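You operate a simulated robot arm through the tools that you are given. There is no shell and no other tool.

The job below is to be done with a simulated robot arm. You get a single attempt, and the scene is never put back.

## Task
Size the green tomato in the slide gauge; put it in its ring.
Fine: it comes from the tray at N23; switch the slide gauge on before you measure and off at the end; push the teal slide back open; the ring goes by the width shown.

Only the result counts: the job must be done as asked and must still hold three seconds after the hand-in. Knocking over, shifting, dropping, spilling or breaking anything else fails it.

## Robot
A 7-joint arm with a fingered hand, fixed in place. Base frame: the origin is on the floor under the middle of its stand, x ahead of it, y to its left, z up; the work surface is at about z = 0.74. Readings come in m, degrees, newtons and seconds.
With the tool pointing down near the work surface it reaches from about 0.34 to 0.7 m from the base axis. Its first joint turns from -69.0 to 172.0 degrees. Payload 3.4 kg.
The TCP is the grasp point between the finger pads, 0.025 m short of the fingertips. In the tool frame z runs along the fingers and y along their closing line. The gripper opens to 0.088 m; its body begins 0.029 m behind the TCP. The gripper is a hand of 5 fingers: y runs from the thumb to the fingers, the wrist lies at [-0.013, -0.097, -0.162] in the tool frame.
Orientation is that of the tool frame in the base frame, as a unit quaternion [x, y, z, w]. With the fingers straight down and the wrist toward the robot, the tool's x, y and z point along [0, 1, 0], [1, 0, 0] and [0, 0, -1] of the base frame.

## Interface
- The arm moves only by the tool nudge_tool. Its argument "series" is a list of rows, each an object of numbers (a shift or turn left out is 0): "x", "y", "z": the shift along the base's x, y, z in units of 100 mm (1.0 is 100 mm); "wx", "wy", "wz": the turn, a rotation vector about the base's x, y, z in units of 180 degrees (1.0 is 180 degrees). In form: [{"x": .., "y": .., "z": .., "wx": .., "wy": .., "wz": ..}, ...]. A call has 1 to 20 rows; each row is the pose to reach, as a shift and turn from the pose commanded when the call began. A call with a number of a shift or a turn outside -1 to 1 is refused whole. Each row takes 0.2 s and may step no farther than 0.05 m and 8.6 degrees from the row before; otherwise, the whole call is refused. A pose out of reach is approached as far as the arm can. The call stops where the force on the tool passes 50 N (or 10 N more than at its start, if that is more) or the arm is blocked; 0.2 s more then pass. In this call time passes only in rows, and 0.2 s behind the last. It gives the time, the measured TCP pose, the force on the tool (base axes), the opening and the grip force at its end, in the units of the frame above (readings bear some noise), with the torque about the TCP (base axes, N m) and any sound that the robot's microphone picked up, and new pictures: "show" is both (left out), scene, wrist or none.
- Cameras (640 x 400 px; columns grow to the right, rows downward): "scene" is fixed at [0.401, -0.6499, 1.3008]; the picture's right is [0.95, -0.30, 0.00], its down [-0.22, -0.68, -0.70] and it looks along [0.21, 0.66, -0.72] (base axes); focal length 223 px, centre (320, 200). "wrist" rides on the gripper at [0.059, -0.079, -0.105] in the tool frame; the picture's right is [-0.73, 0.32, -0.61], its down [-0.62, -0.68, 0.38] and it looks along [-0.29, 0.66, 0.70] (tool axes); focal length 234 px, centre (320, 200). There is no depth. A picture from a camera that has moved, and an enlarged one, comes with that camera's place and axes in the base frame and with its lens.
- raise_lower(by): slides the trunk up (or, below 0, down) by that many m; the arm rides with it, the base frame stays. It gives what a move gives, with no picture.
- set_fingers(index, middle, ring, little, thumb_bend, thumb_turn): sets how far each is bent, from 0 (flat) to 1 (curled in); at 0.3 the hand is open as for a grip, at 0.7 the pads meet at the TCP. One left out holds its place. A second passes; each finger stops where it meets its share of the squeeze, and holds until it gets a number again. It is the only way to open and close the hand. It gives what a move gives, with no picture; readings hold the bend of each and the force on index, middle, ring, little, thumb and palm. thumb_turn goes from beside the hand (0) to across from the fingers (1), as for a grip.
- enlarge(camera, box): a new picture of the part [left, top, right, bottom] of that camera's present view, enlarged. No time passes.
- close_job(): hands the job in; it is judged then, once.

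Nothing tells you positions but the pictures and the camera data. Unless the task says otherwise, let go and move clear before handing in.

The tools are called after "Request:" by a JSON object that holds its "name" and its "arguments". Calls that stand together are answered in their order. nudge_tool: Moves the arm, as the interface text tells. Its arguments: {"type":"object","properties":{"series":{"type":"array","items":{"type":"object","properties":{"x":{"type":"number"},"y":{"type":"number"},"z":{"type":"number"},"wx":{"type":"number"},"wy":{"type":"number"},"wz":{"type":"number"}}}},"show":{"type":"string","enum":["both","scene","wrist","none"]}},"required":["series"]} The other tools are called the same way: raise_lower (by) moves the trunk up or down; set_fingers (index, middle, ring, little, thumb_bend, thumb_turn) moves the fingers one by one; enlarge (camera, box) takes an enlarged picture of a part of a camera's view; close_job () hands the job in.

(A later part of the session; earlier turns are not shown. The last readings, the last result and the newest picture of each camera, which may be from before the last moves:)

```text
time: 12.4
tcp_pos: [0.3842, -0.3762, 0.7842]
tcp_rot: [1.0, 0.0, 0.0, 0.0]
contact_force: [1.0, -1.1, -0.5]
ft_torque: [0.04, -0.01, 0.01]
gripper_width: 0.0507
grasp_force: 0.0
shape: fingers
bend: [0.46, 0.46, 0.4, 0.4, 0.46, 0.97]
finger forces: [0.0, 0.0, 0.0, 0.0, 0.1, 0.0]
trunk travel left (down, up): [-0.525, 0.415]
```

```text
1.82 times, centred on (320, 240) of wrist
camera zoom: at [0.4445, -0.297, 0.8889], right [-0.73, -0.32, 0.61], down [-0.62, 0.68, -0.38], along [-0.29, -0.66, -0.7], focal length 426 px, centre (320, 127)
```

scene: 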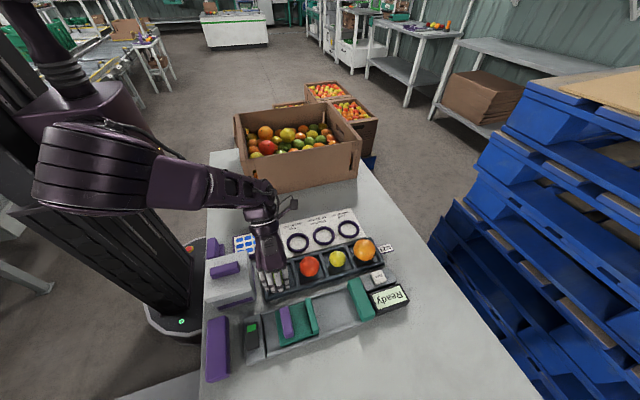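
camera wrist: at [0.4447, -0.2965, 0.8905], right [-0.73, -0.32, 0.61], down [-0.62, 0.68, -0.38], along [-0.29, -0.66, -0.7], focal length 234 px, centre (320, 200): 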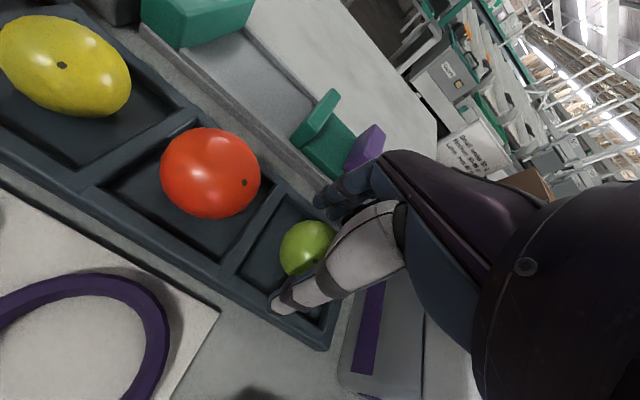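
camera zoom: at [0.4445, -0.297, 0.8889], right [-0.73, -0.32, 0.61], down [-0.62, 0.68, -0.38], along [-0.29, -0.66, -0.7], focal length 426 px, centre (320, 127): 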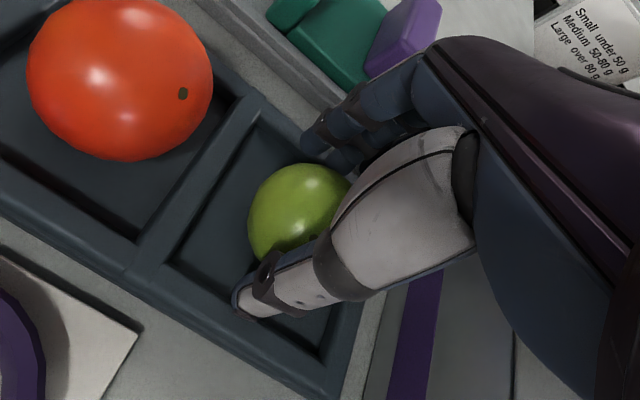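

No contact at 51 mm yet. I'll close further.

Request:
{"name": "set_fingers", "arguments": {"index": 0.5, "middle": 0.5, "thumb_bend": 0.5}}

Request:
{"name": "enlarge", "arguments": {"camera": "wrist", "box": [200, 130, 440, 350]}}

```text
time: 13.4
tcp_pos: [0.3858, -0.3759, 0.7835]
tcp_rot: [1.0, 0.0, 0.0, -0.001]
contact_force: [0.2, -0.3, 0.3]
ft_torque: [0.01, -0.03, -0.01]
gripper_width: 0.0423
grasp_force: 0.1
shape: fingers
bend: [0.5, 0.5, 0.4, 0.4, 0.5, 0.98]
finger forces: [0.0, 0.1, 0.1, 0.0, 0.0, 0.0]
trunk travel left (down, up): [-0.525, 0.415]
```

```text
1.82 times, centred on (320, 240) of wrist
camera zoom: at [0.4445, -0.297, 0.8889], right [-0.73, -0.32, 0.61], down [-0.62, 0.68, -0.38], along [-0.29, -0.66, -0.7], focal length 426 px, centre (320, 127)
```

zoom: 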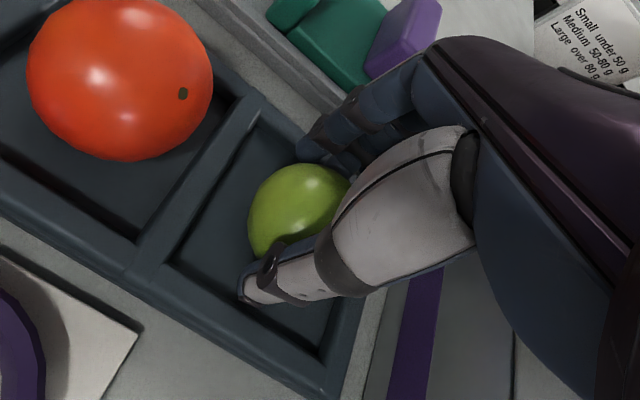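

Still no contact at 42 mm. I'll keep closing in smaller steps.

Request:
{"name": "set_fingers", "arguments": {"index": 0.53, "middle": 0.53, "thumb_bend": 0.53}}

Request:
{"name": "enlarge", "arguments": {"camera": "wrist", "box": [200, 130, 440, 350]}}

Request:
{"name": "enlarge", "arguments": {"camera": "scene", "box": [240, 240, 310, 310]}}

```text
time: 14.4
tcp_pos: [0.3852, -0.3762, 0.7847]
tcp_rot: [1.0, 0.0, 0.0, 0.0]
contact_force: [-0.2, 0.4, 0.2]
ft_torque: [-0.03, -0.02, -0.03]
gripper_width: 0.0369
grasp_force: 0.5
shape: fingers
bend: [0.53, 0.52, 0.4, 0.4, 0.52, 0.98]
finger forces: [0.1, 0.6, 0.1, 0.0, 0.6, 0.1]
trunk travel left (down, up): [-0.525, 0.415]
```

```text
1.82 times, centred on (320, 240) of wrist
camera zoom: at [0.4445, -0.297, 0.8889], right [-0.73, -0.32, 0.61], down [-0.62, 0.68, -0.38], along [-0.29, -0.66, -0.7], focal length 426 px, centre (320, 127)
```

zoom: 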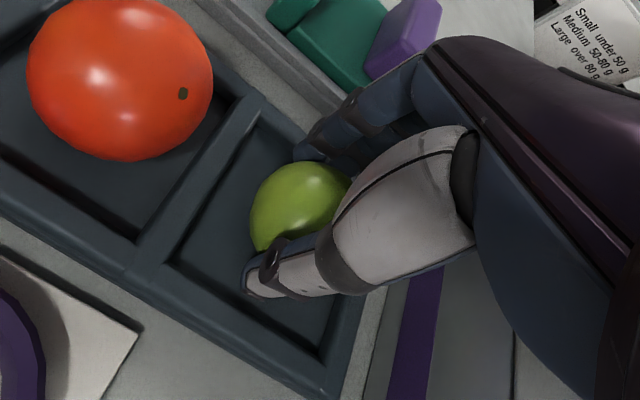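

```text
5.71 times, centred on (275, 275) of scene
camera zoom: at [0.401, -0.6499, 1.3008], right [0.95, -0.3, 0.0], down [-0.22, -0.68, -0.7], along [0.21, 0.66, -0.72], focal length 1277 px, centre (577, -229)
```

zoom: 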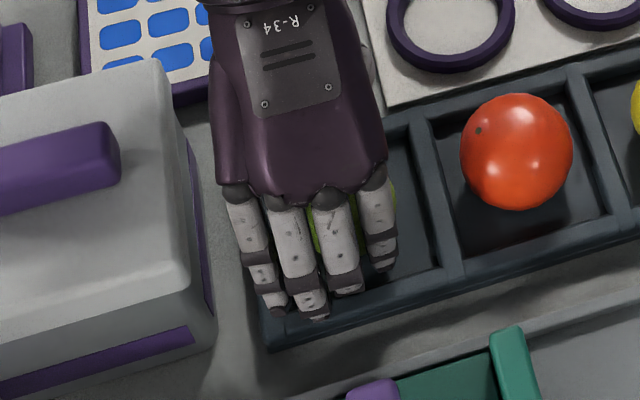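

Middle and thumb have first contact with the tomato. I'll squeeze a little more and read the grip force.

Request:
{"name": "set_fingers", "arguments": {"index": 0.56, "middle": 0.56, "thumb_bend": 0.56}}

Request:
{"name": "enlarge", "arguments": {"camera": "wrist", "box": [200, 130, 440, 350]}}

```text
time: 15.4
tcp_pos: [0.3866, -0.3765, 0.7843]
tcp_rot: [1.0, -0.001, 0.0, 0.0]
contact_force: [0.0, -0.6, 0.1]
ft_torque: [0.0, 0.0, 0.06]
gripper_width: 0.0349
grasp_force: 2.8
shape: fingers
bend: [0.54, 0.54, 0.4, 0.4, 0.52, 0.98]
finger forces: [0.9, 1.7, 0.1, 0.0, 2.5, 0.0]
trunk travel left (down, up): [-0.525, 0.415]
```

```text
1.82 times, centred on (320, 240) of wrist
camera zoom: at [0.4445, -0.2971, 0.8889], right [-0.73, -0.32, 0.61], down [-0.62, 0.68, -0.38], along [-0.29, -0.66, -0.7], focal length 426 px, centre (320, 127)
```

zoom: 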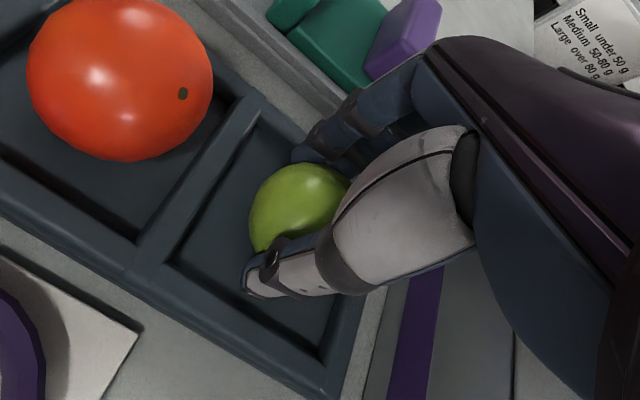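

All three hold the tomato at about 2.8 N. I'll add a little squeeze, then lift a few millimetres to test the grip.

Request:
{"name": "set_fingers", "arguments": {"index": 0.59, "middle": 0.59, "thumb_bend": 0.59}}

Request:
{"name": "nudge_tool", "arguments": {"series": [{"z": 0.05}, {"z": 0.1}], "show": "wrist"}}

Request:
{"name": "enlarge", "arguments": {"camera": "wrist", "box": [200, 130, 440, 350]}}

```text
time: 16.4
tcp_pos: [0.3859, -0.3767, 0.7845]
tcp_rot: [1.0, 0.0, 0.001, 0.0]
contact_force: [-0.9, 1.1, -0.1]
ft_torque: [0.0, 0.01, 0.03]
gripper_width: 0.0341
grasp_force: 4.9
shape: fingers
bend: [0.55, 0.55, 0.4, 0.4, 0.52, 0.98]
finger forces: [1.9, 2.8, 0.1, 0.0, 4.8, 0.0]
trunk travel left (down, up): [-0.525, 0.415]
```

```text
time: 17.0
tcp_pos: [0.3847, -0.3766, 0.7928]
tcp_rot: [1.0, -0.001, 0.0, 0.0]
contact_force: [-0.1, -0.6, -0.5]
ft_torque: [-0.05, 0.02, 0.0]
gripper_width: 0.034
grasp_force: 4.3
shape: fingers
bend: [0.55, 0.55, 0.4, 0.4, 0.52, 0.98]
finger forces: [1.9, 2.7, 0.0, 0.0, 4.7, 0.0]
trunk travel left (down, up): [-0.525, 0.415]
camera wrist: at [0.444, -0.296, 0.8982], right [-0.73, -0.32, 0.61], down [-0.62, 0.68, -0.38], along [-0.29, -0.66, -0.7], focal length 234 px, centre (320, 200)
```

wrist: 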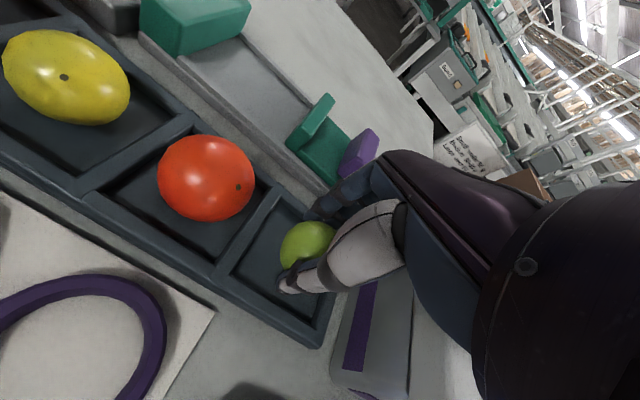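

```text
1.82 times, centred on (320, 240) of wrist
camera zoom: at [0.444, -0.296, 0.8982], right [-0.73, -0.32, 0.61], down [-0.62, 0.68, -0.38], along [-0.29, -0.66, -0.7], focal length 426 px, centre (320, 127)
```

zoom: 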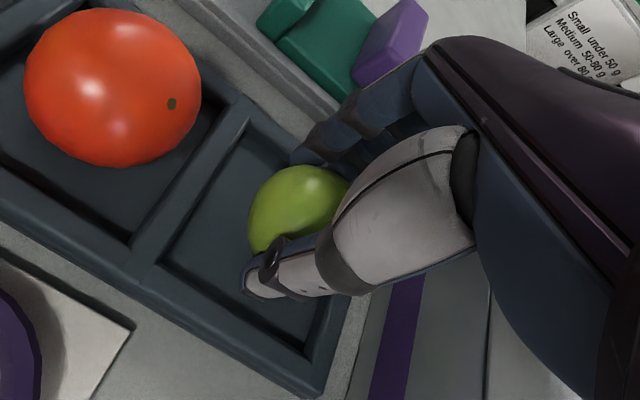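

The tomato came up with the hand. I'll lift it clear and carry it toward the gauge.

Request:
{"name": "nudge_tool", "arguments": {"series": [{"z": 0.3}, {"z": 0.6}, {"z": 0.9}, {"x": 0.3, "y": -0.3, "z": 0.95}, {"x": 0.6, "y": -0.6, "z": 0.95}, {"x": 0.9, "y": -0.9, "z": 0.95}], "show": "both"}}

Request:
{"name": "enlarge", "arguments": {"camera": "scene", "box": [240, 230, 420, 370]}}

Request:
{"name": "enlarge", "arguments": {"camera": "wrist", "box": [100, 130, 440, 350]}}

```text
time: 18.4
tcp_pos: [0.4767, -0.4666, 0.8892]
tcp_rot: [1.0, -0.001, 0.0, 0.0]
contact_force: [1.4, -0.3, -0.4]
ft_torque: [0.03, 0.01, 0.0]
gripper_width: 0.0341
grasp_force: 4.9
shape: fingers
bend: [0.55, 0.55, 0.4, 0.4, 0.52, 0.98]
finger forces: [1.9, 2.7, 0.0, 0.0, 4.7, 0.0]
trunk travel left (down, up): [-0.525, 0.415]
camera wrist: at [0.5355, -0.3877, 0.9932], right [-0.73, -0.32, 0.61], down [-0.62, 0.68, -0.38], along [-0.29, -0.66, -0.7], focal length 234 px, centre (320, 200)
```

scene: 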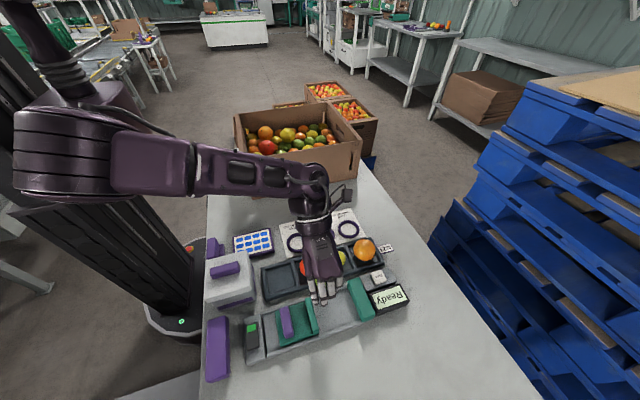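
wrist: 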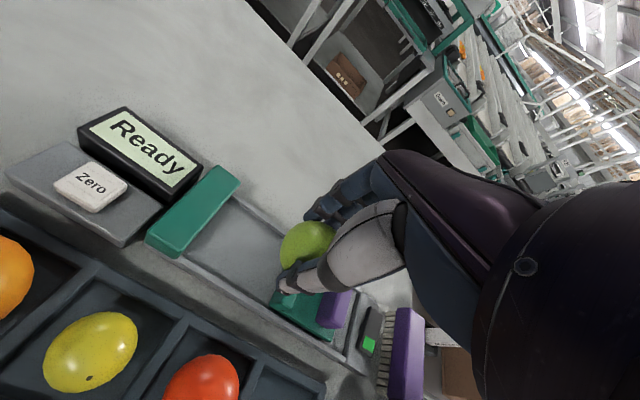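

```text
2.86 times, centred on (330, 300) of scene
camera zoom: at [0.401, -0.6499, 1.3008], right [0.95, -0.3, 0.0], down [-0.22, -0.68, -0.7], along [0.21, 0.66, -0.72], focal length 638 px, centre (291, -86)
```

zoom: 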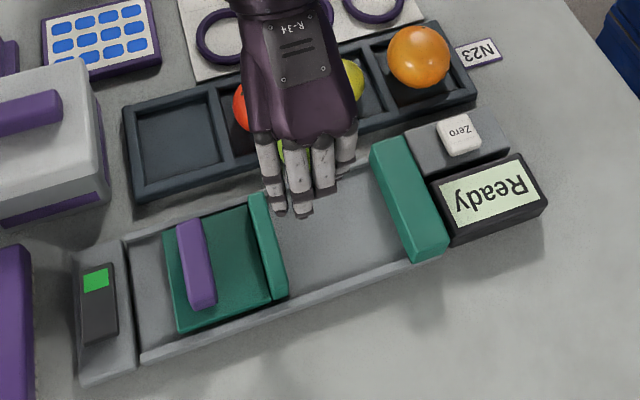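

```text
1.82 times, centred on (270, 240) of wrist
camera zoom: at [0.5355, -0.3877, 0.9932], right [-0.73, -0.32, 0.61], down [-0.62, 0.68, -0.38], along [-0.29, -0.66, -0.7], focal length 426 px, centre (411, 127)
```

zoom: 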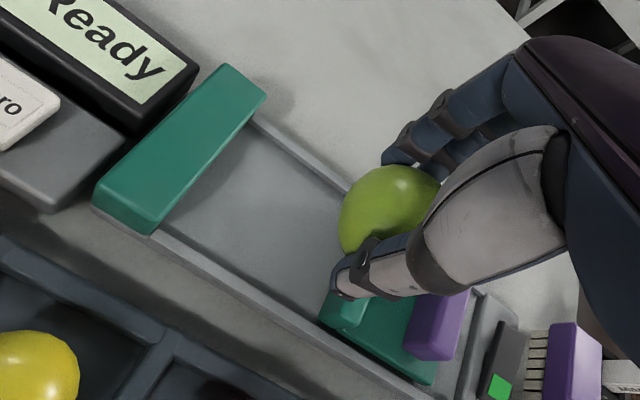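

The tomato is held securely. The gauge gap runs from about x=0.436 to x=0.535, with the channel centred at y≈-0.495. I'll move over the gap near the fixed jaw and lower partway.

Request:
{"name": "nudge_tool", "arguments": {"series": [{"x": 0.12, "y": -0.14}, {"x": 0.24, "y": -0.285}, {"x": 0.24, "y": -0.285, "z": -0.3}, {"x": 0.24, "y": -0.285, "z": -0.6}], "show": "both"}}

Request:
{"name": "enlarge", "arguments": {"camera": "scene", "box": [270, 240, 400, 350]}}

Request:
{"name": "enlarge", "arguments": {"camera": "wrist", "box": [100, 130, 440, 350]}}

```text
time: 19.4
tcp_pos: [0.4997, -0.4959, 0.8278]
tcp_rot: [1.0, -0.001, 0.0, 0.001]
contact_force: [-0.7, -0.3, -0.1]
ft_torque: [-0.02, 0.01, -0.03]
gripper_width: 0.034
grasp_force: 4.5
shape: fingers
bend: [0.55, 0.55, 0.4, 0.4, 0.52, 0.98]
finger forces: [1.9, 2.8, 0.0, 0.0, 4.6, 0.1]
trunk travel left (down, up): [-0.525, 0.415]
camera wrist: at [0.5582, -0.4162, 0.9325], right [-0.73, -0.32, 0.61], down [-0.62, 0.68, -0.38], along [-0.29, -0.66, -0.7], focal length 234 px, centre (320, 200)
```

scene: 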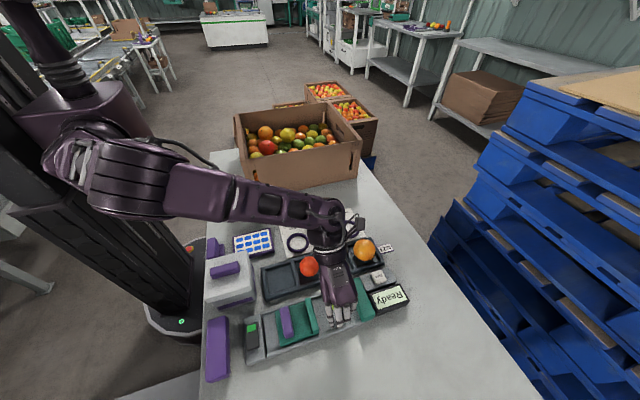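
wrist: 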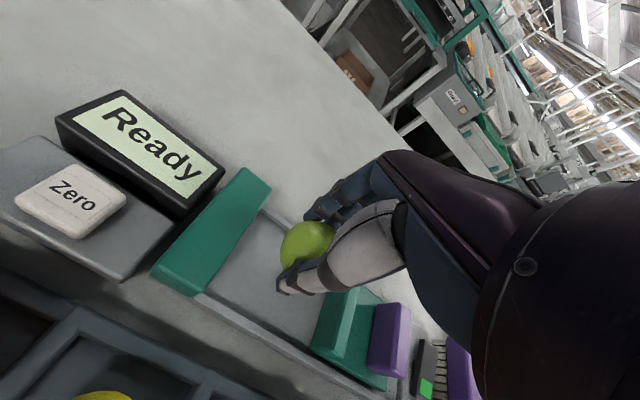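

```text
3.64 times, centred on (335, 295) of scene
camera zoom: at [0.401, -0.6499, 1.3008], right [0.95, -0.3, 0.0], down [-0.22, -0.68, -0.7], along [0.21, 0.66, -0.72], focal length 812 px, centre (266, -146)
```

zoom: 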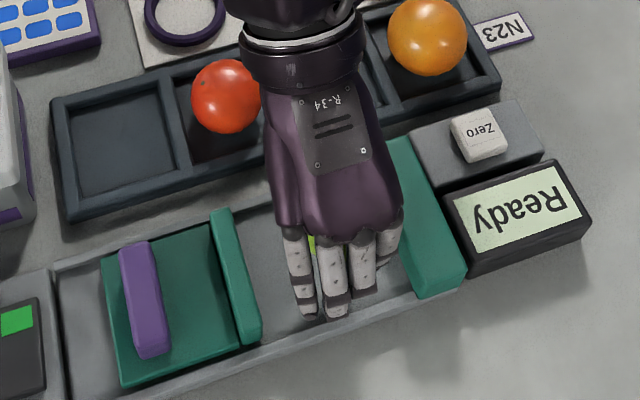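

```text
1.82 times, centred on (270, 240) of wrist
camera zoom: at [0.5582, -0.4162, 0.9325], right [-0.73, -0.32, 0.61], down [-0.62, 0.68, -0.38], along [-0.29, -0.66, -0.7], focal length 426 px, centre (411, 127)
```

zoom: 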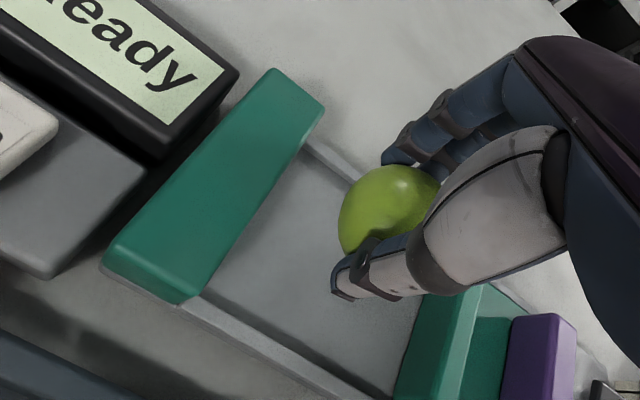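

Reach is fine, and the tomato is in the gap. I'll lower it toward the channel floor carefully.

Request:
{"name": "nudge_tool", "arguments": {"series": [{"z": -0.15}, {"z": -0.28}, {"z": -0.33}], "show": "none"}}

Request:
{"name": "enlarge", "arguments": {"camera": "wrist", "box": [100, 130, 440, 350]}}

Request:
{"name": "enlarge", "arguments": {"camera": "scene", "box": [270, 240, 400, 350]}}

```text
time: 20.2
tcp_pos: [0.5003, -0.4953, 0.7954]
tcp_rot: [1.0, 0.0, 0.001, 0.0]
contact_force: [0.2, -0.2, -0.2]
ft_torque: [0.01, 0.04, 0.01]
gripper_width: 0.0338
grasp_force: 4.3
shape: fingers
bend: [0.55, 0.55, 0.4, 0.4, 0.52, 0.98]
finger forces: [2.0, 2.8, 0.0, 0.0, 4.7, 0.0]
trunk travel left (down, up): [-0.525, 0.415]
```

```text
1.82 times, centred on (270, 240) of wrist
camera zoom: at [0.5583, -0.4155, 0.9002], right [-0.73, -0.32, 0.61], down [-0.62, 0.68, -0.38], along [-0.29, -0.66, -0.7], focal length 426 px, centre (411, 127)
```

zoom: 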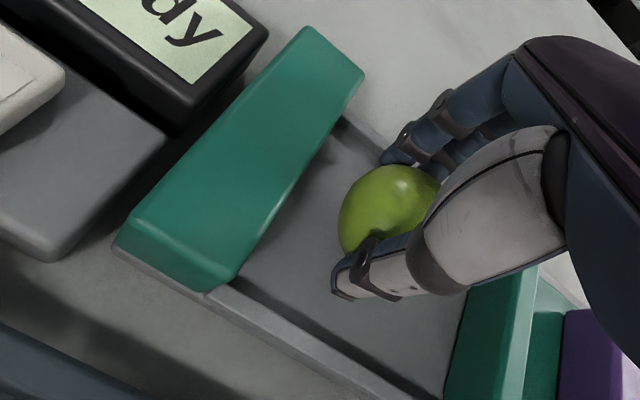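

```text
3.64 times, centred on (335, 295) of scene
camera zoom: at [0.401, -0.6499, 1.3008], right [0.95, -0.3, 0.0], down [-0.22, -0.68, -0.7], along [0.21, 0.66, -0.72], focal length 812 px, centre (266, -146)
```

zoom: 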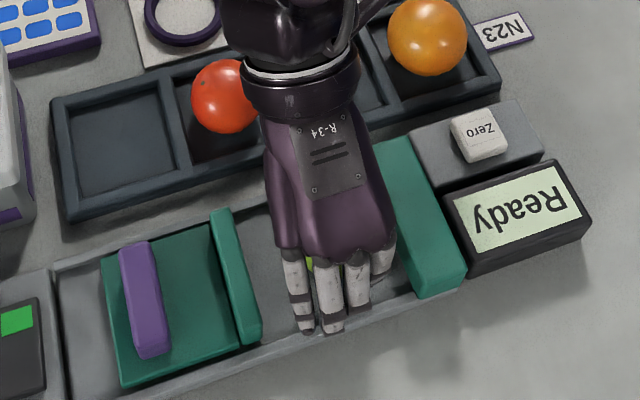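

No contact yet. I'll lower in small steps.

Request:
{"name": "nudge_tool", "arguments": {"series": [{"z": -0.02}, {"z": -0.03}], "show": "none"}}

```text
time: 20.8
tcp_pos: [0.5007, -0.4951, 0.7927]
tcp_rot: [1.0, 0.0, -0.001, 0.0]
contact_force: [0.3, -0.1, -0.2]
ft_torque: [0.02, -0.03, -0.02]
gripper_width: 0.0343
grasp_force: 4.7
shape: fingers
bend: [0.55, 0.55, 0.4, 0.4, 0.52, 0.98]
finger forces: [1.9, 2.8, 0.0, 0.1, 4.7, 0.1]
trunk travel left (down, up): [-0.525, 0.415]
```

Request:
{"name": "nudge_tool", "arguments": {"series": [{"z": -0.02}, {"z": -0.03}], "show": "none"}}

```text
time: 21.4
tcp_pos: [0.5001, -0.4958, 0.7906]
tcp_rot: [1.0, 0.001, 0.001, 0.0]
contact_force: [0.0, 0.6, 1.2]
ft_torque: [0.0, 0.01, 0.01]
gripper_width: 0.0339
grasp_force: 5.1
shape: fingers
bend: [0.55, 0.55, 0.4, 0.4, 0.53, 0.98]
finger forces: [1.9, 2.7, 0.0, 0.0, 4.9, 0.0]
trunk travel left (down, up): [-0.525, 0.415]
```

The upward force just rose to about 1.2 N, likely the tomato touching the floor. I'll go 1 mm more to confirm.

Request:
{"name": "nudge_tool", "arguments": {"series": [{"z": -0.012}], "show": "none"}}

Request:
{"name": "enlarge", "arguments": {"camera": "wrist", "box": [200, 150, 340, 300]}}

```text
time: 21.8
tcp_pos: [0.5004, -0.4951, 0.7891]
tcp_rot: [1.0, 0.0, 0.002, 0.001]
contact_force: [1.4, -1.3, 5.9]
ft_torque: [0.03, -0.02, 0.01]
gripper_width: 0.0334
grasp_force: 4.5
shape: fingers
bend: [0.55, 0.55, 0.4, 0.4, 0.53, 0.98]
finger forces: [2.2, 2.5, 0.1, 0.0, 4.7, 0.0]
trunk travel left (down, up): [-0.525, 0.415]
```

```text
2.67 times, centred on (270, 225) of wrist
camera zoom: at [0.5581, -0.415, 0.8935], right [-0.73, -0.32, 0.61], down [-0.62, 0.68, -0.39], along [-0.29, -0.66, -0.7], focal length 624 px, centre (453, 133)
```

zoom: 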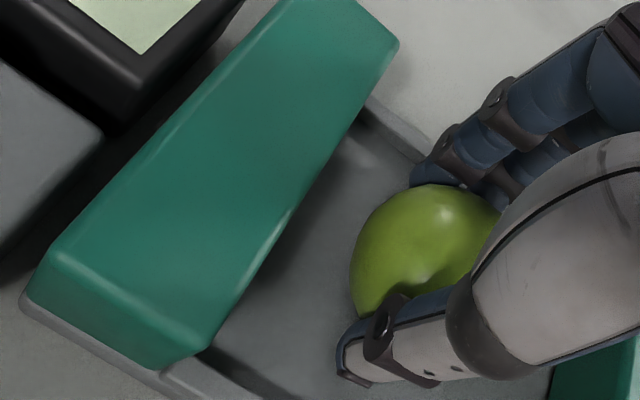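

The tomato rests on the channel floor (5.9 N). I'll ease up 1 mm and open the fingers slightly.

Request:
{"name": "nudge_tool", "arguments": {"series": [{"z": 0.01}], "show": "none"}}

Request:
{"name": "set_fingers", "arguments": {"index": 0.52, "middle": 0.52, "thumb_bend": 0.5}}

Request:
{"name": "enlarge", "arguments": {"camera": "wrist", "box": [200, 150, 340, 300]}}

```text
time: 22.2
tcp_pos: [0.4983, -0.4952, 0.7888]
tcp_rot: [1.0, 0.0, 0.0, 0.0]
contact_force: [1.5, -1.0, 3.5]
ft_torque: [0.01, -0.03, 0.03]
gripper_width: 0.0338
grasp_force: 4.8
shape: fingers
bend: [0.55, 0.55, 0.4, 0.4, 0.53, 0.98]
finger forces: [2.3, 2.5, 0.0, 0.1, 4.6, 0.1]
trunk travel left (down, up): [-0.525, 0.415]
```

```text
time: 23.2
tcp_pos: [0.5, -0.4944, 0.7886]
tcp_rot: [1.0, 0.0, 0.0, -0.001]
contact_force: [-0.2, 0.3, 0.0]
ft_torque: [0.02, 0.01, 0.0]
gripper_width: 0.0392
grasp_force: 0.0
shape: fingers
bend: [0.52, 0.52, 0.4, 0.4, 0.5, 0.98]
finger forces: [0.0, 0.0, 0.0, 0.1, 0.1, 0.1]
trunk travel left (down, up): [-0.525, 0.415]
```

```text
2.67 times, centred on (270, 225) of wrist
camera zoom: at [0.5579, -0.415, 0.8933], right [-0.73, -0.32, 0.61], down [-0.62, 0.68, -0.38], along [-0.29, -0.66, -0.7], focal length 624 px, centre (453, 133)
```

zoom: 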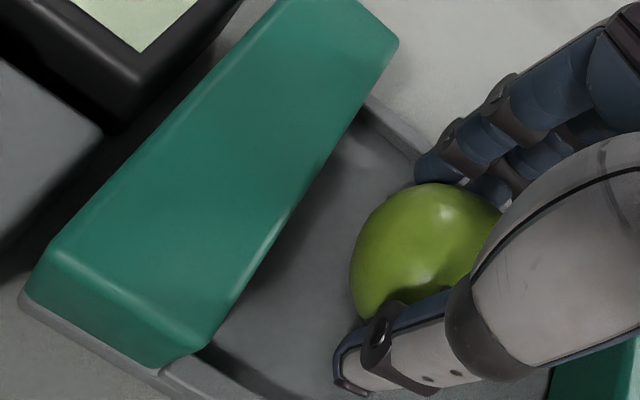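

The tomato stays put with zero finger force. I'll open more and rise straight up.

Request:
{"name": "set_fingers", "arguments": {"index": 0.45, "middle": 0.45, "ring": 0.45, "little": 0.45, "thumb_bend": 0.45}}

Request:
{"name": "nudge_tool", "arguments": {"series": [{"z": 0.1}, {"z": 0.3}, {"z": 0.6}, {"z": 0.95}], "show": "both"}}

Request:
{"name": "enlarge", "arguments": {"camera": "wrist", "box": [80, 130, 440, 400]}}

Request:
{"name": "enlarge", "arguments": {"camera": "scene", "box": [230, 240, 420, 370]}}

```text
time: 24.2
tcp_pos: [0.4996, -0.4955, 0.788]
tcp_rot: [1.0, 0.0, -0.001, 0.0]
contact_force: [-0.2, 0.6, 0.2]
ft_torque: [-0.02, -0.01, -0.03]
gripper_width: 0.0522
grasp_force: 0.0
shape: fingers
bend: [0.45, 0.45, 0.45, 0.45, 0.45, 0.97]
finger forces: [0.0, 0.0, 0.1, 0.0, 0.0, 0.0]
trunk travel left (down, up): [-0.525, 0.415]
```

```text
time: 25.2
tcp_pos: [0.4977, -0.4956, 0.8891]
tcp_rot: [1.0, 0.0, 0.0, 0.0]
contact_force: [-0.6, 0.2, -0.3]
ft_torque: [-0.01, 0.0, -0.02]
gripper_width: 0.0522
grasp_force: 0.0
shape: fingers
bend: [0.45, 0.45, 0.45, 0.45, 0.45, 0.97]
finger forces: [0.0, 0.0, 0.0, 0.0, 0.1, 0.0]
trunk travel left (down, up): [-0.525, 0.415]
camera wrist: at [0.5566, -0.4163, 0.9926], right [-0.73, -0.32, 0.61], down [-0.62, 0.68, -0.38], along [-0.29, -0.66, -0.7], focal length 234 px, centre (320, 200)
```

scene: 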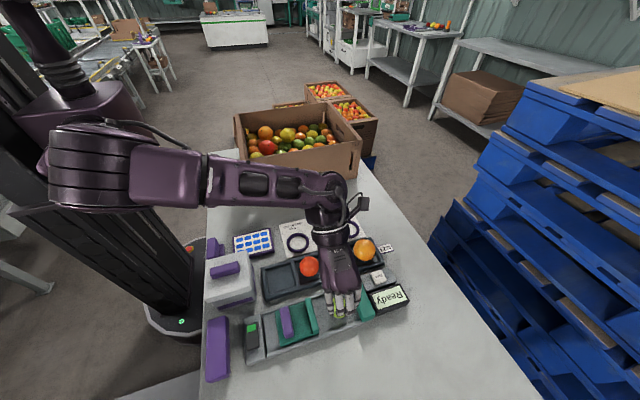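
wrist: 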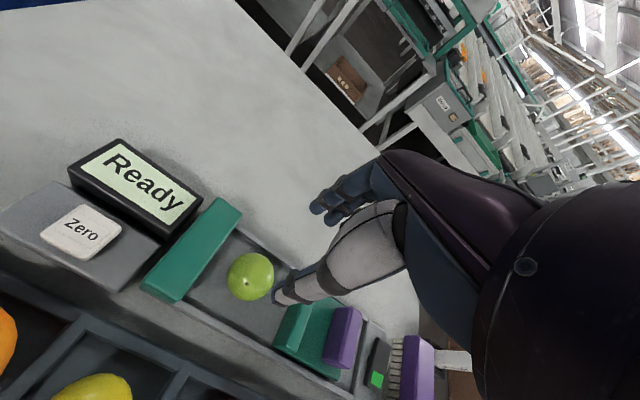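

```text
1.48 times, centred on (260, 265) of wrist
camera zoom: at [0.5566, -0.4163, 0.9926], right [-0.73, -0.32, 0.61], down [-0.62, 0.68, -0.38], along [-0.29, -0.66, -0.7], focal length 347 px, centre (409, 104)
```

zoom: 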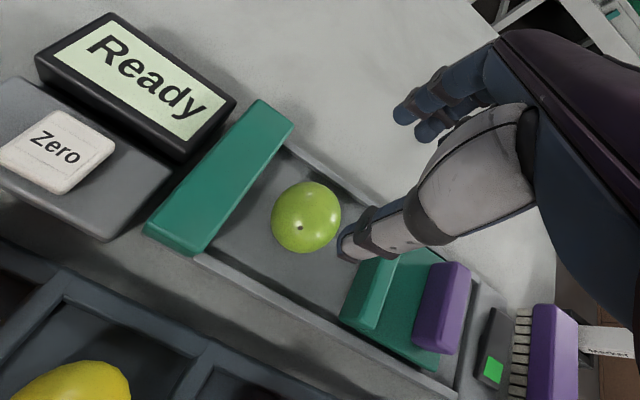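

```text
3.08 times, centred on (325, 305) of scene
camera zoom: at [0.401, -0.6499, 1.3008], right [0.95, -0.3, 0.0], down [-0.22, -0.68, -0.7], along [0.21, 0.66, -0.72], focal length 688 px, centre (305, -123)
```

zoom: 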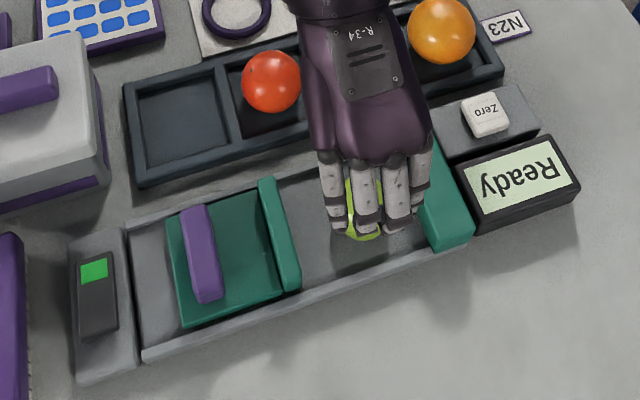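

The tomato stands in the channel between the jaws. The slide's handle is at about (0.375, -0.490) with its top at z≈0.777. I'll turn the hand back so its closing line runs along x, to straddle the handle.

Request:
{"name": "set_fingers", "arguments": {"index": 0.5, "middle": 0.5, "ring": 0.5, "little": 0.5, "thumb_bend": 0.5}}

Request:
{"name": "nudge_tool", "arguments": {"series": [{"x": -0.1, "z": 0.05, "wz": 0.0455}, {"x": -0.2, "z": 0.1, "wz": 0.0909}, {"x": -0.3, "z": 0.1, "wz": 0.1364}, {"x": -0.4, "z": 0.1, "wz": 0.1818}, {"x": -0.5, "y": 0.02, "z": 0.1, "wz": 0.2273}, {"x": -0.6, "y": 0.04, "z": 0.1, "wz": 0.2727}, {"x": -0.7, "y": 0.06, "z": 0.1, "wz": 0.3182}, {"x": -0.8, "y": 0.08, "z": 0.1, "wz": 0.3636}, {"x": -0.9, "y": 0.09, "z": 0.1, "wz": 0.4091}, {"x": -1.0, "y": 0.09, "z": 0.1, "wz": 0.4545}, {"x": -1.0, "y": 0.09, "z": 0.05, "wz": 0.5}], "show": "both"}}

Request:
{"name": "enlarge", "arguments": {"camera": "wrist", "box": [80, 80, 440, 380]}}

Request:
{"name": "enlarge", "arguments": {"camera": "scene", "box": [230, 240, 420, 370]}}

```text
time: 26.2
tcp_pos: [0.4989, -0.4962, 0.8873]
tcp_rot: [1.0, 0.0, 0.0, 0.001]
contact_force: [-0.9, -0.3, -0.1]
ft_torque: [0.03, 0.03, 0.04]
gripper_width: 0.0422
grasp_force: 0.0
shape: fingers
bend: [0.5, 0.5, 0.5, 0.5, 0.5, 0.98]
finger forces: [0.1, 0.0, 0.1, 0.1, 0.0, 0.0]
trunk travel left (down, up): [-0.525, 0.415]
```

```text
time: 28.6
tcp_pos: [0.3997, -0.4849, 0.8898]
tcp_rot: [0.707, 0.707, 0.0, 0.0]
contact_force: [-0.4, 0.0, -0.4]
ft_torque: [0.03, -0.05, 0.01]
gripper_width: 0.0419
grasp_force: 0.1
shape: fingers
bend: [0.5, 0.5, 0.5, 0.5, 0.5, 0.98]
finger forces: [0.0, 0.0, 0.1, 0.0, 0.1, 0.1]
trunk travel left (down, up): [-0.525, 0.415]
camera wrist: at [0.3212, -0.4262, 0.9938], right [0.32, -0.73, 0.61], down [-0.68, -0.62, -0.38], along [0.66, -0.29, -0.7], focal length 234 px, centre (320, 200)
```

scene: 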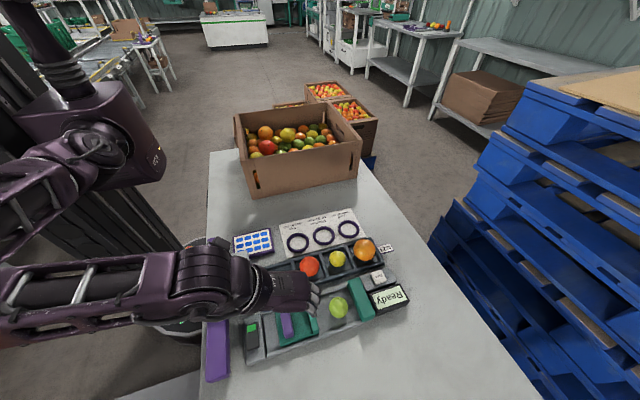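
wrist: 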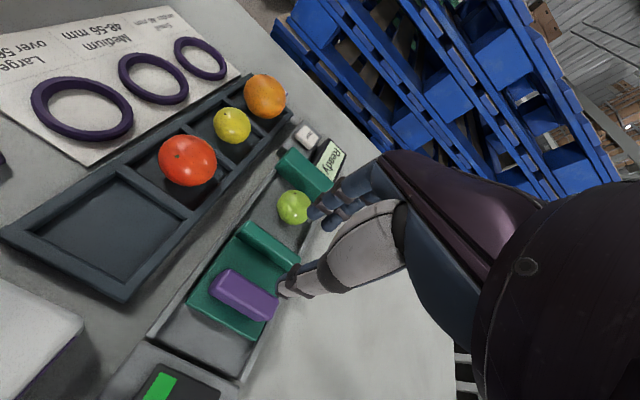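

```text
1.33 times, centred on (260, 230) of wrist
camera zoom: at [0.3212, -0.4262, 0.9938], right [0.32, -0.73, 0.61], down [-0.68, -0.62, -0.38], along [0.66, -0.29, -0.7], focal length 312 px, centre (400, 160)
```

zoom: 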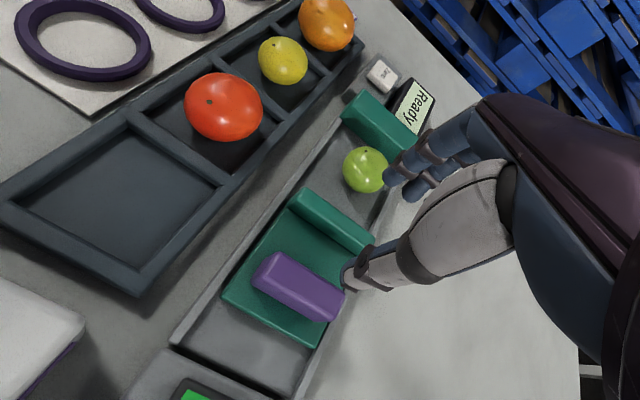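

```text
3.08 times, centred on (325, 305) of scene
camera zoom: at [0.401, -0.6499, 1.3008], right [0.95, -0.3, 0.0], down [-0.22, -0.68, -0.7], along [0.21, 0.66, -0.72], focal length 688 px, centre (305, -123)
```

zoom: 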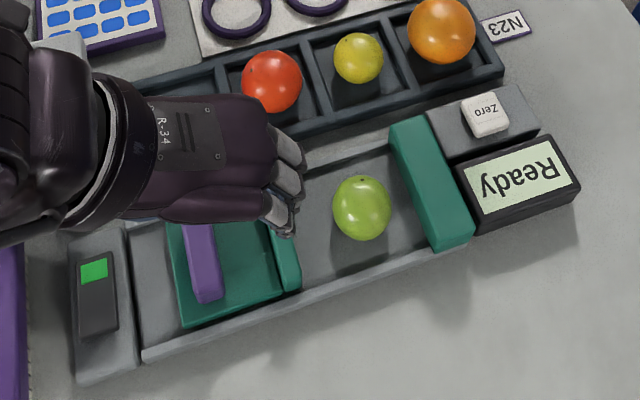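

The hand is aligned along x near the handle. I'll center over the handle (x≈0.379) and lower to straddle it.

Request:
{"name": "nudge_tool", "arguments": {"series": [{"x": -0.21, "z": -0.15}, {"x": -0.21, "z": -0.5}, {"x": -0.21, "z": -0.8}], "show": "both"}}

Request:
{"name": "enlarge", "arguments": {"camera": "wrist", "box": [180, 150, 400, 350]}}

Request:
{"name": "enlarge", "arguments": {"camera": "scene", "box": [230, 250, 350, 370]}}

```text
time: 29.4
tcp_pos: [0.3774, -0.4846, 0.8112]
tcp_rot: [0.707, 0.707, 0.0, 0.0]
contact_force: [0.0, -0.4, 0.8]
ft_torque: [-0.02, 0.0, 0.0]
gripper_width: 0.042
grasp_force: 0.0
shape: fingers
bend: [0.5, 0.5, 0.5, 0.5, 0.5, 0.98]
finger forces: [0.0, 0.1, 0.0, 0.1, 0.0, 0.1]
trunk travel left (down, up): [-0.525, 0.415]
camera wrist: at [0.2996, -0.4244, 0.9152], right [0.32, -0.73, 0.61], down [-0.68, -0.62, -0.38], along [0.66, -0.29, -0.7], focal length 234 px, centre (320, 200)
```

scene: 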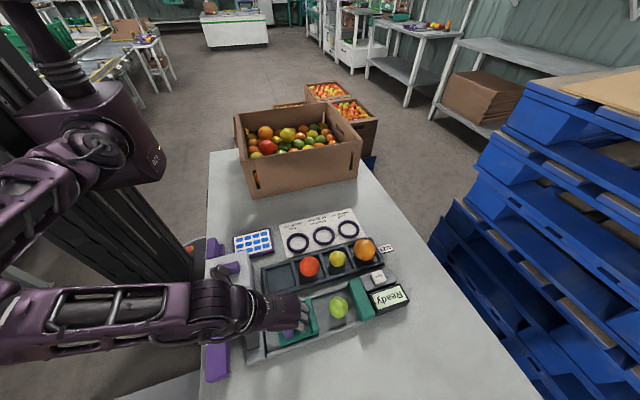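
wrist: 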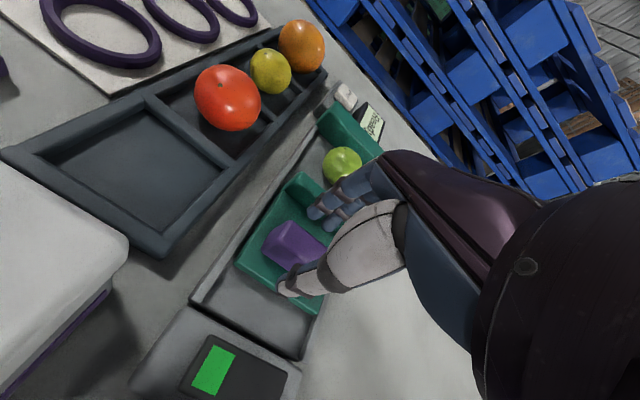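

```text
2.00 times, centred on (290, 250) of wrist
camera zoom: at [0.2996, -0.4244, 0.9152], right [0.32, -0.73, 0.61], down [-0.68, -0.62, -0.38], along [0.66, -0.29, -0.7], focal length 468 px, centre (380, 100)
```

zoom: 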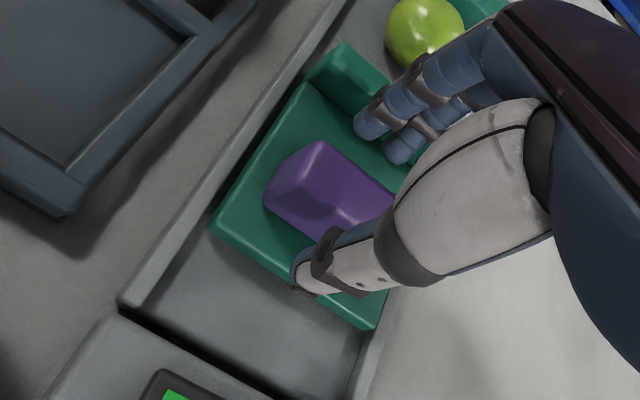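

```text
3.33 times, centred on (290, 310) of scene
camera zoom: at [0.401, -0.6499, 1.3008], right [0.95, -0.3, 0.0], down [-0.22, -0.68, -0.7], along [0.21, 0.66, -0.72], focal length 745 px, centre (420, -167)
```

zoom: 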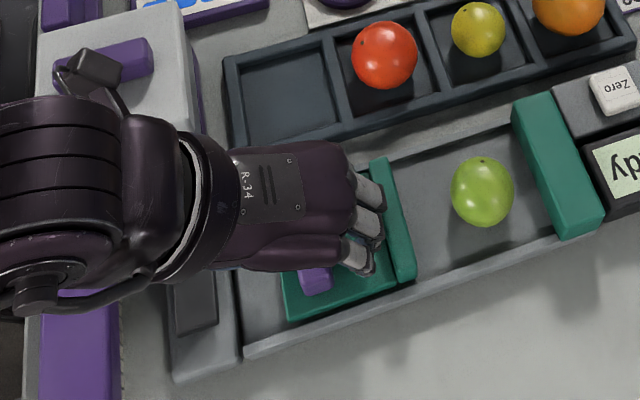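

The thumb is behind the handle and the fingers in front. I'll lower about 18 mm so the tips sit beside the handle.

Request:
{"name": "nudge_tool", "arguments": {"series": [{"z": -0.1}, {"z": -0.16}, {"z": -0.18}], "show": "none"}}

Request:
{"name": "enlarge", "arguments": {"camera": "wrist", "box": [180, 150, 400, 350]}}

Request:
{"name": "enlarge", "arguments": {"camera": "scene", "box": [230, 250, 350, 370]}}

```text
time: 30.2
tcp_pos: [0.3779, -0.4843, 0.7936]
tcp_rot: [0.707, 0.707, 0.0, 0.0]
contact_force: [0.6, 0.4, 3.2]
ft_torque: [0.01, -0.09, 0.04]
gripper_width: 0.0417
grasp_force: 1.4
shape: fingers
bend: [0.5, 0.49, 0.5, 0.5, 0.5, 0.98]
finger forces: [0.1, 3.3, 0.1, 0.1, 0.1, 0.1]
trunk travel left (down, up): [-0.525, 0.415]
```

```text
2.00 times, centred on (290, 250) of wrist
camera zoom: at [0.2995, -0.4253, 0.8976], right [0.32, -0.73, 0.61], down [-0.68, -0.62, -0.38], along [0.66, -0.29, -0.69], focal length 468 px, centre (380, 100)
```

zoom: 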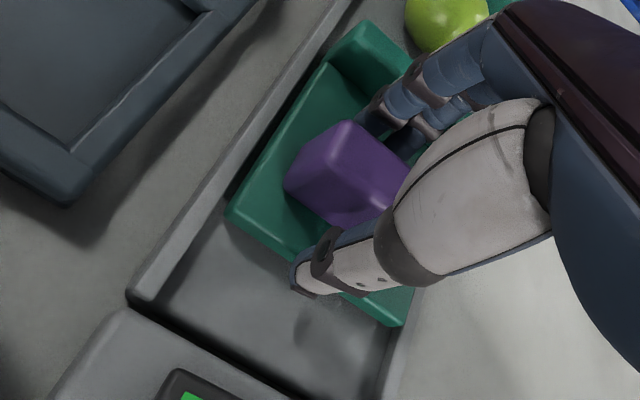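

```text
3.33 times, centred on (290, 310) of scene
camera zoom: at [0.401, -0.6499, 1.3008], right [0.95, -0.3, 0.0], down [-0.22, -0.68, -0.7], along [0.21, 0.66, -0.72], focal length 745 px, centre (420, -167)
```

zoom: 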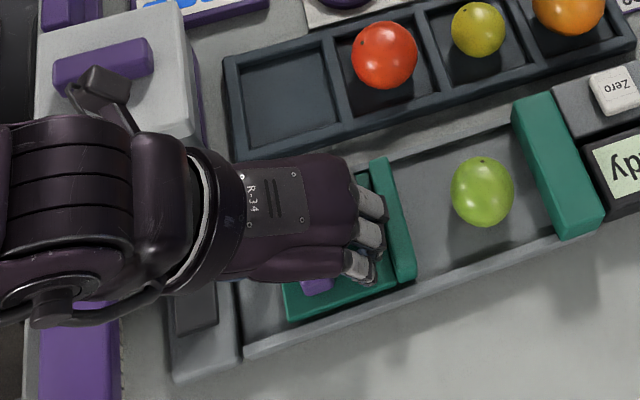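

The middle fingertip touches the slide plate, so I'll rise 2.5 mm, then push toward +x gently with the thumb behind the handle.

Request:
{"name": "nudge_tool", "arguments": {"series": [{"z": 0.025}, {"x": 0.08, "z": 0.025}, {"x": 0.16, "z": 0.025}, {"x": 0.23, "z": 0.025}, {"x": 0.3, "z": 0.025}], "show": "scene"}}

Request:
{"name": "enlarge", "arguments": {"camera": "scene", "box": [230, 240, 420, 370]}}

Request:
{"name": "enlarge", "arguments": {"camera": "wrist", "box": [180, 150, 400, 350]}}

```text
time: 31.4
tcp_pos: [0.4095, -0.4843, 0.7923]
tcp_rot: [0.707, 0.707, 0.001, 0.0]
contact_force: [-0.9, -1.0, 0.8]
ft_torque: [-0.02, -0.01, -0.02]
gripper_width: 0.0424
grasp_force: 1.3
shape: fingers
bend: [0.5, 0.51, 0.5, 0.5, 0.5, 0.98]
finger forces: [0.1, 1.6, 0.0, 0.0, 0.1, 0.0]
trunk travel left (down, up): [-0.525, 0.415]
```

scene: 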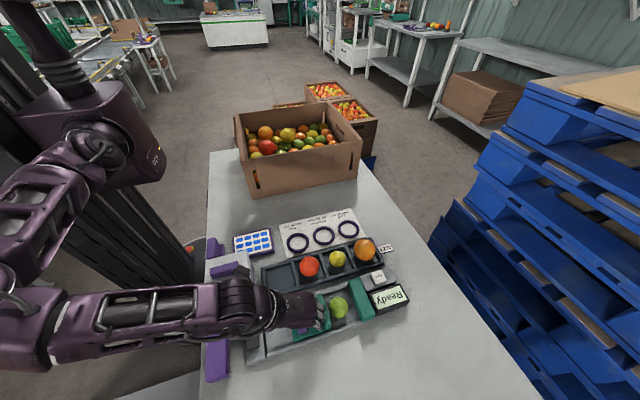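

```text
3.08 times, centred on (325, 305) of scene
camera zoom: at [0.401, -0.6499, 1.3008], right [0.95, -0.3, 0.0], down [-0.22, -0.68, -0.7], along [0.21, 0.66, -0.72], focal length 688 px, centre (305, -123)
```

zoom: 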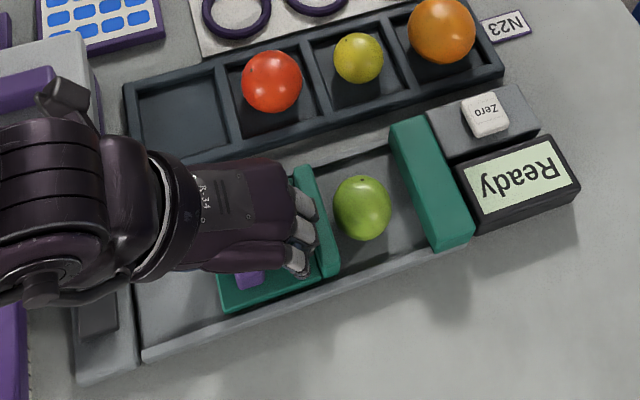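

```text
2.00 times, centred on (290, 250) of wrist
camera zoom: at [0.3307, -0.4255, 0.8977], right [0.32, -0.73, 0.61], down [-0.68, -0.62, -0.38], along [0.66, -0.29, -0.7], focal length 468 px, centre (380, 100)
```

zoom: 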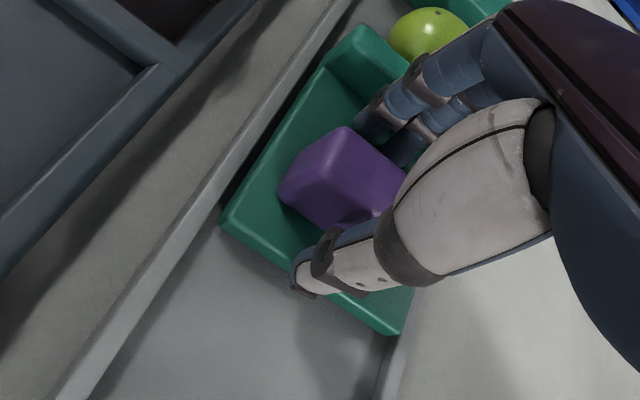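

The slide moves along easily and nears the tomato. I'll go on in small steps, watching the force.

Request:
{"name": "nudge_tool", "arguments": {"series": [{"x": 0.05}, {"x": 0.1}, {"x": 0.14}], "show": "scene"}}

Request:
{"name": "enlarge", "arguments": {"camera": "scene", "box": [230, 240, 420, 370]}}

Request:
{"name": "enlarge", "arguments": {"camera": "wrist", "box": [180, 100, 400, 350]}}

```text
time: 32.2
tcp_pos: [0.4221, -0.4859, 0.7927]
tcp_rot: [0.708, 0.706, 0.0, -0.001]
contact_force: [-1.6, 0.8, 1.6]
ft_torque: [-0.01, -0.05, 0.06]
gripper_width: 0.0421
grasp_force: 1.6
shape: fingers
bend: [0.5, 0.52, 0.5, 0.5, 0.5, 0.98]
finger forces: [0.0, 2.6, 0.0, 0.0, 0.0, 0.1]
trunk travel left (down, up): [-0.525, 0.415]
```

scene: 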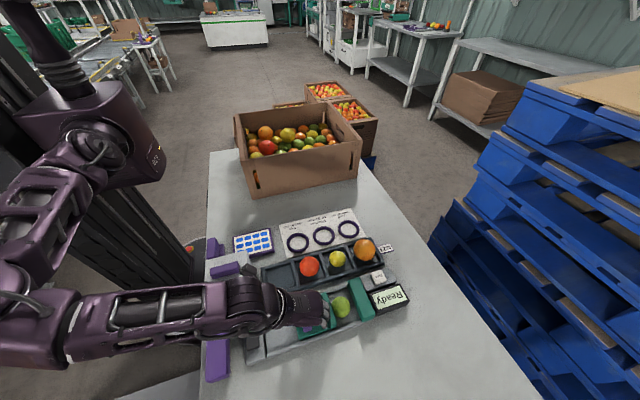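

```text
3.08 times, centred on (325, 305) of scene
camera zoom: at [0.401, -0.6499, 1.3008], right [0.95, -0.3, 0.0], down [-0.22, -0.68, -0.7], along [0.21, 0.66, -0.72], focal length 688 px, centre (305, -123)
```

zoom: 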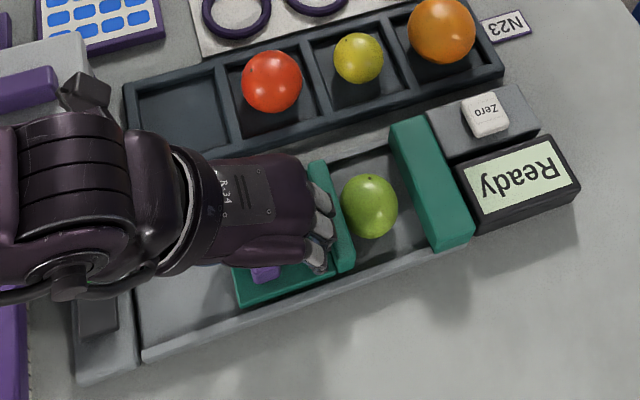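

```text
1.60 times, centred on (290, 225) of wrist
camera zoom: at [0.3431, -0.4264, 0.8979], right [0.32, -0.73, 0.61], down [-0.68, -0.62, -0.38], along [0.66, -0.29, -0.7], focal length 375 px, centre (368, 160)
```

zoom: 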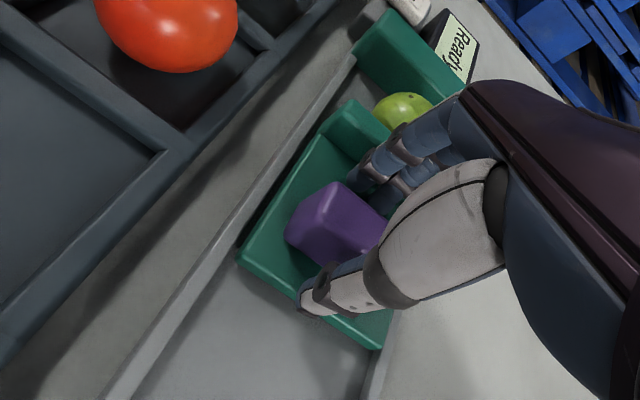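

The slide is in contact with the tomato and rolling it toward the fixed jaw. I'll continue in 2–3 mm steps.

Request:
{"name": "nudge_tool", "arguments": {"series": [{"x": 0.03}, {"x": 0.06}], "show": "none"}}

Request:
{"name": "enlarge", "arguments": {"camera": "scene", "box": [300, 250, 420, 340]}}

```text
time: 32.8
tcp_pos: [0.4289, -0.4863, 0.7932]
tcp_rot: [0.707, 0.707, 0.0, 0.0]
contact_force: [-1.0, 0.3, 0.2]
ft_torque: [-0.01, -0.01, -0.02]
gripper_width: 0.0421
grasp_force: 0.8
shape: fingers
bend: [0.5, 0.52, 0.5, 0.5, 0.5, 0.98]
finger forces: [0.0, 1.9, 0.1, 0.0, 0.0, 0.1]
trunk travel left (down, up): [-0.525, 0.415]
```

```text
4.44 times, centred on (360, 295) of scene
camera zoom: at [0.401, -0.6499, 1.3008], right [0.95, -0.3, 0.0], down [-0.22, -0.68, -0.7], along [0.21, 0.66, -0.72], focal length 993 px, centre (142, -222)
```

zoom: 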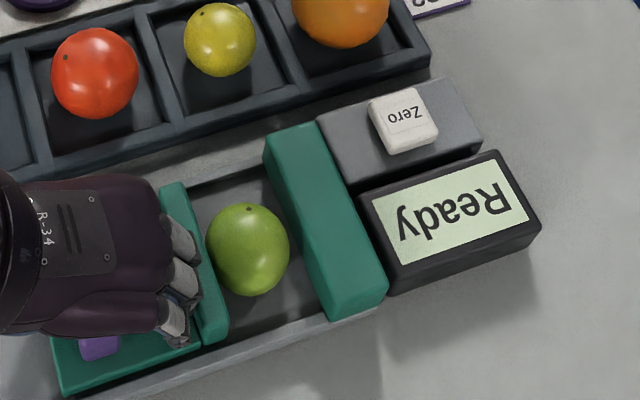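

Request:
{"name": "nudge_tool", "arguments": {"series": [{"x": 0.025}, {"x": 0.05}], "show": "none"}}

Request:
{"name": "enlarge", "arguments": {"camera": "scene", "box": [300, 250, 420, 340]}}

```text
time: 33.4
tcp_pos: [0.4343, -0.4856, 0.7937]
tcp_rot: [0.708, 0.706, 0.002, 0.0]
contact_force: [-1.8, -0.3, 0.1]
ft_torque: [0.02, 0.01, -0.01]
gripper_width: 0.0421
grasp_force: 1.2
shape: fingers
bend: [0.5, 0.52, 0.5, 0.5, 0.5, 0.98]
finger forces: [0.0, 1.5, 0.1, 0.0, 0.1, 0.0]
trunk travel left (down, up): [-0.525, 0.415]
```

```text
4.44 times, centred on (360, 295) of scene
camera zoom: at [0.401, -0.6499, 1.3008], right [0.95, -0.3, 0.0], down [-0.22, -0.68, -0.7], along [0.21, 0.66, -0.72], focal length 993 px, centre (142, -222)
```

zoom: 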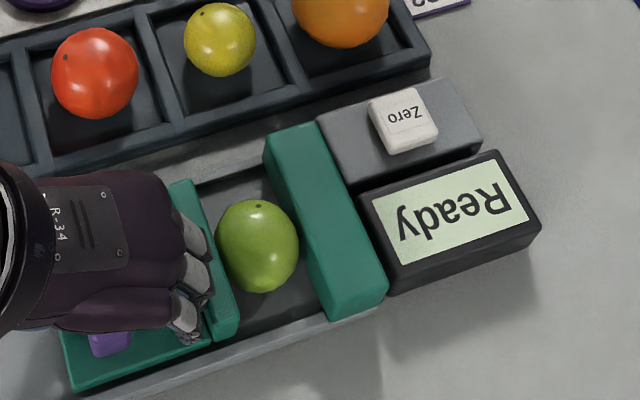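

Request:
{"name": "nudge_tool", "arguments": {"series": [{"x": 0.02}, {"x": 0.04}], "show": "none"}}

Request:
{"name": "enlarge", "arguments": {"camera": "scene", "box": [300, 250, 420, 340]}}

```text
time: 34.0
tcp_pos: [0.4364, -0.4867, 0.7935]
tcp_rot: [0.708, 0.707, 0.0, 0.0]
contact_force: [-2.6, 0.2, 0.0]
ft_torque: [-0.03, 0.01, 0.01]
gripper_width: 0.0421
grasp_force: 0.9
shape: fingers
bend: [0.5, 0.52, 0.5, 0.5, 0.5, 0.98]
finger forces: [0.1, 2.4, 0.0, 0.0, 0.0, 0.0]
trunk travel left (down, up): [-0.525, 0.415]
```

```text
4.44 times, centred on (360, 295) of scene
camera zoom: at [0.401, -0.6499, 1.3008], right [0.95, -0.3, 0.0], down [-0.22, -0.68, -0.7], along [0.21, 0.66, -0.72], focal length 993 px, centre (142, -222)
```

zoom: 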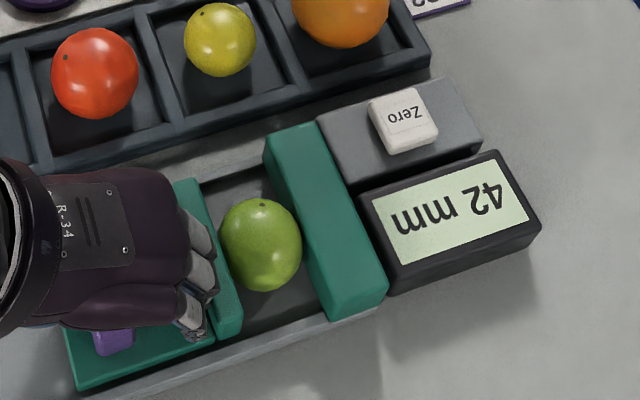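

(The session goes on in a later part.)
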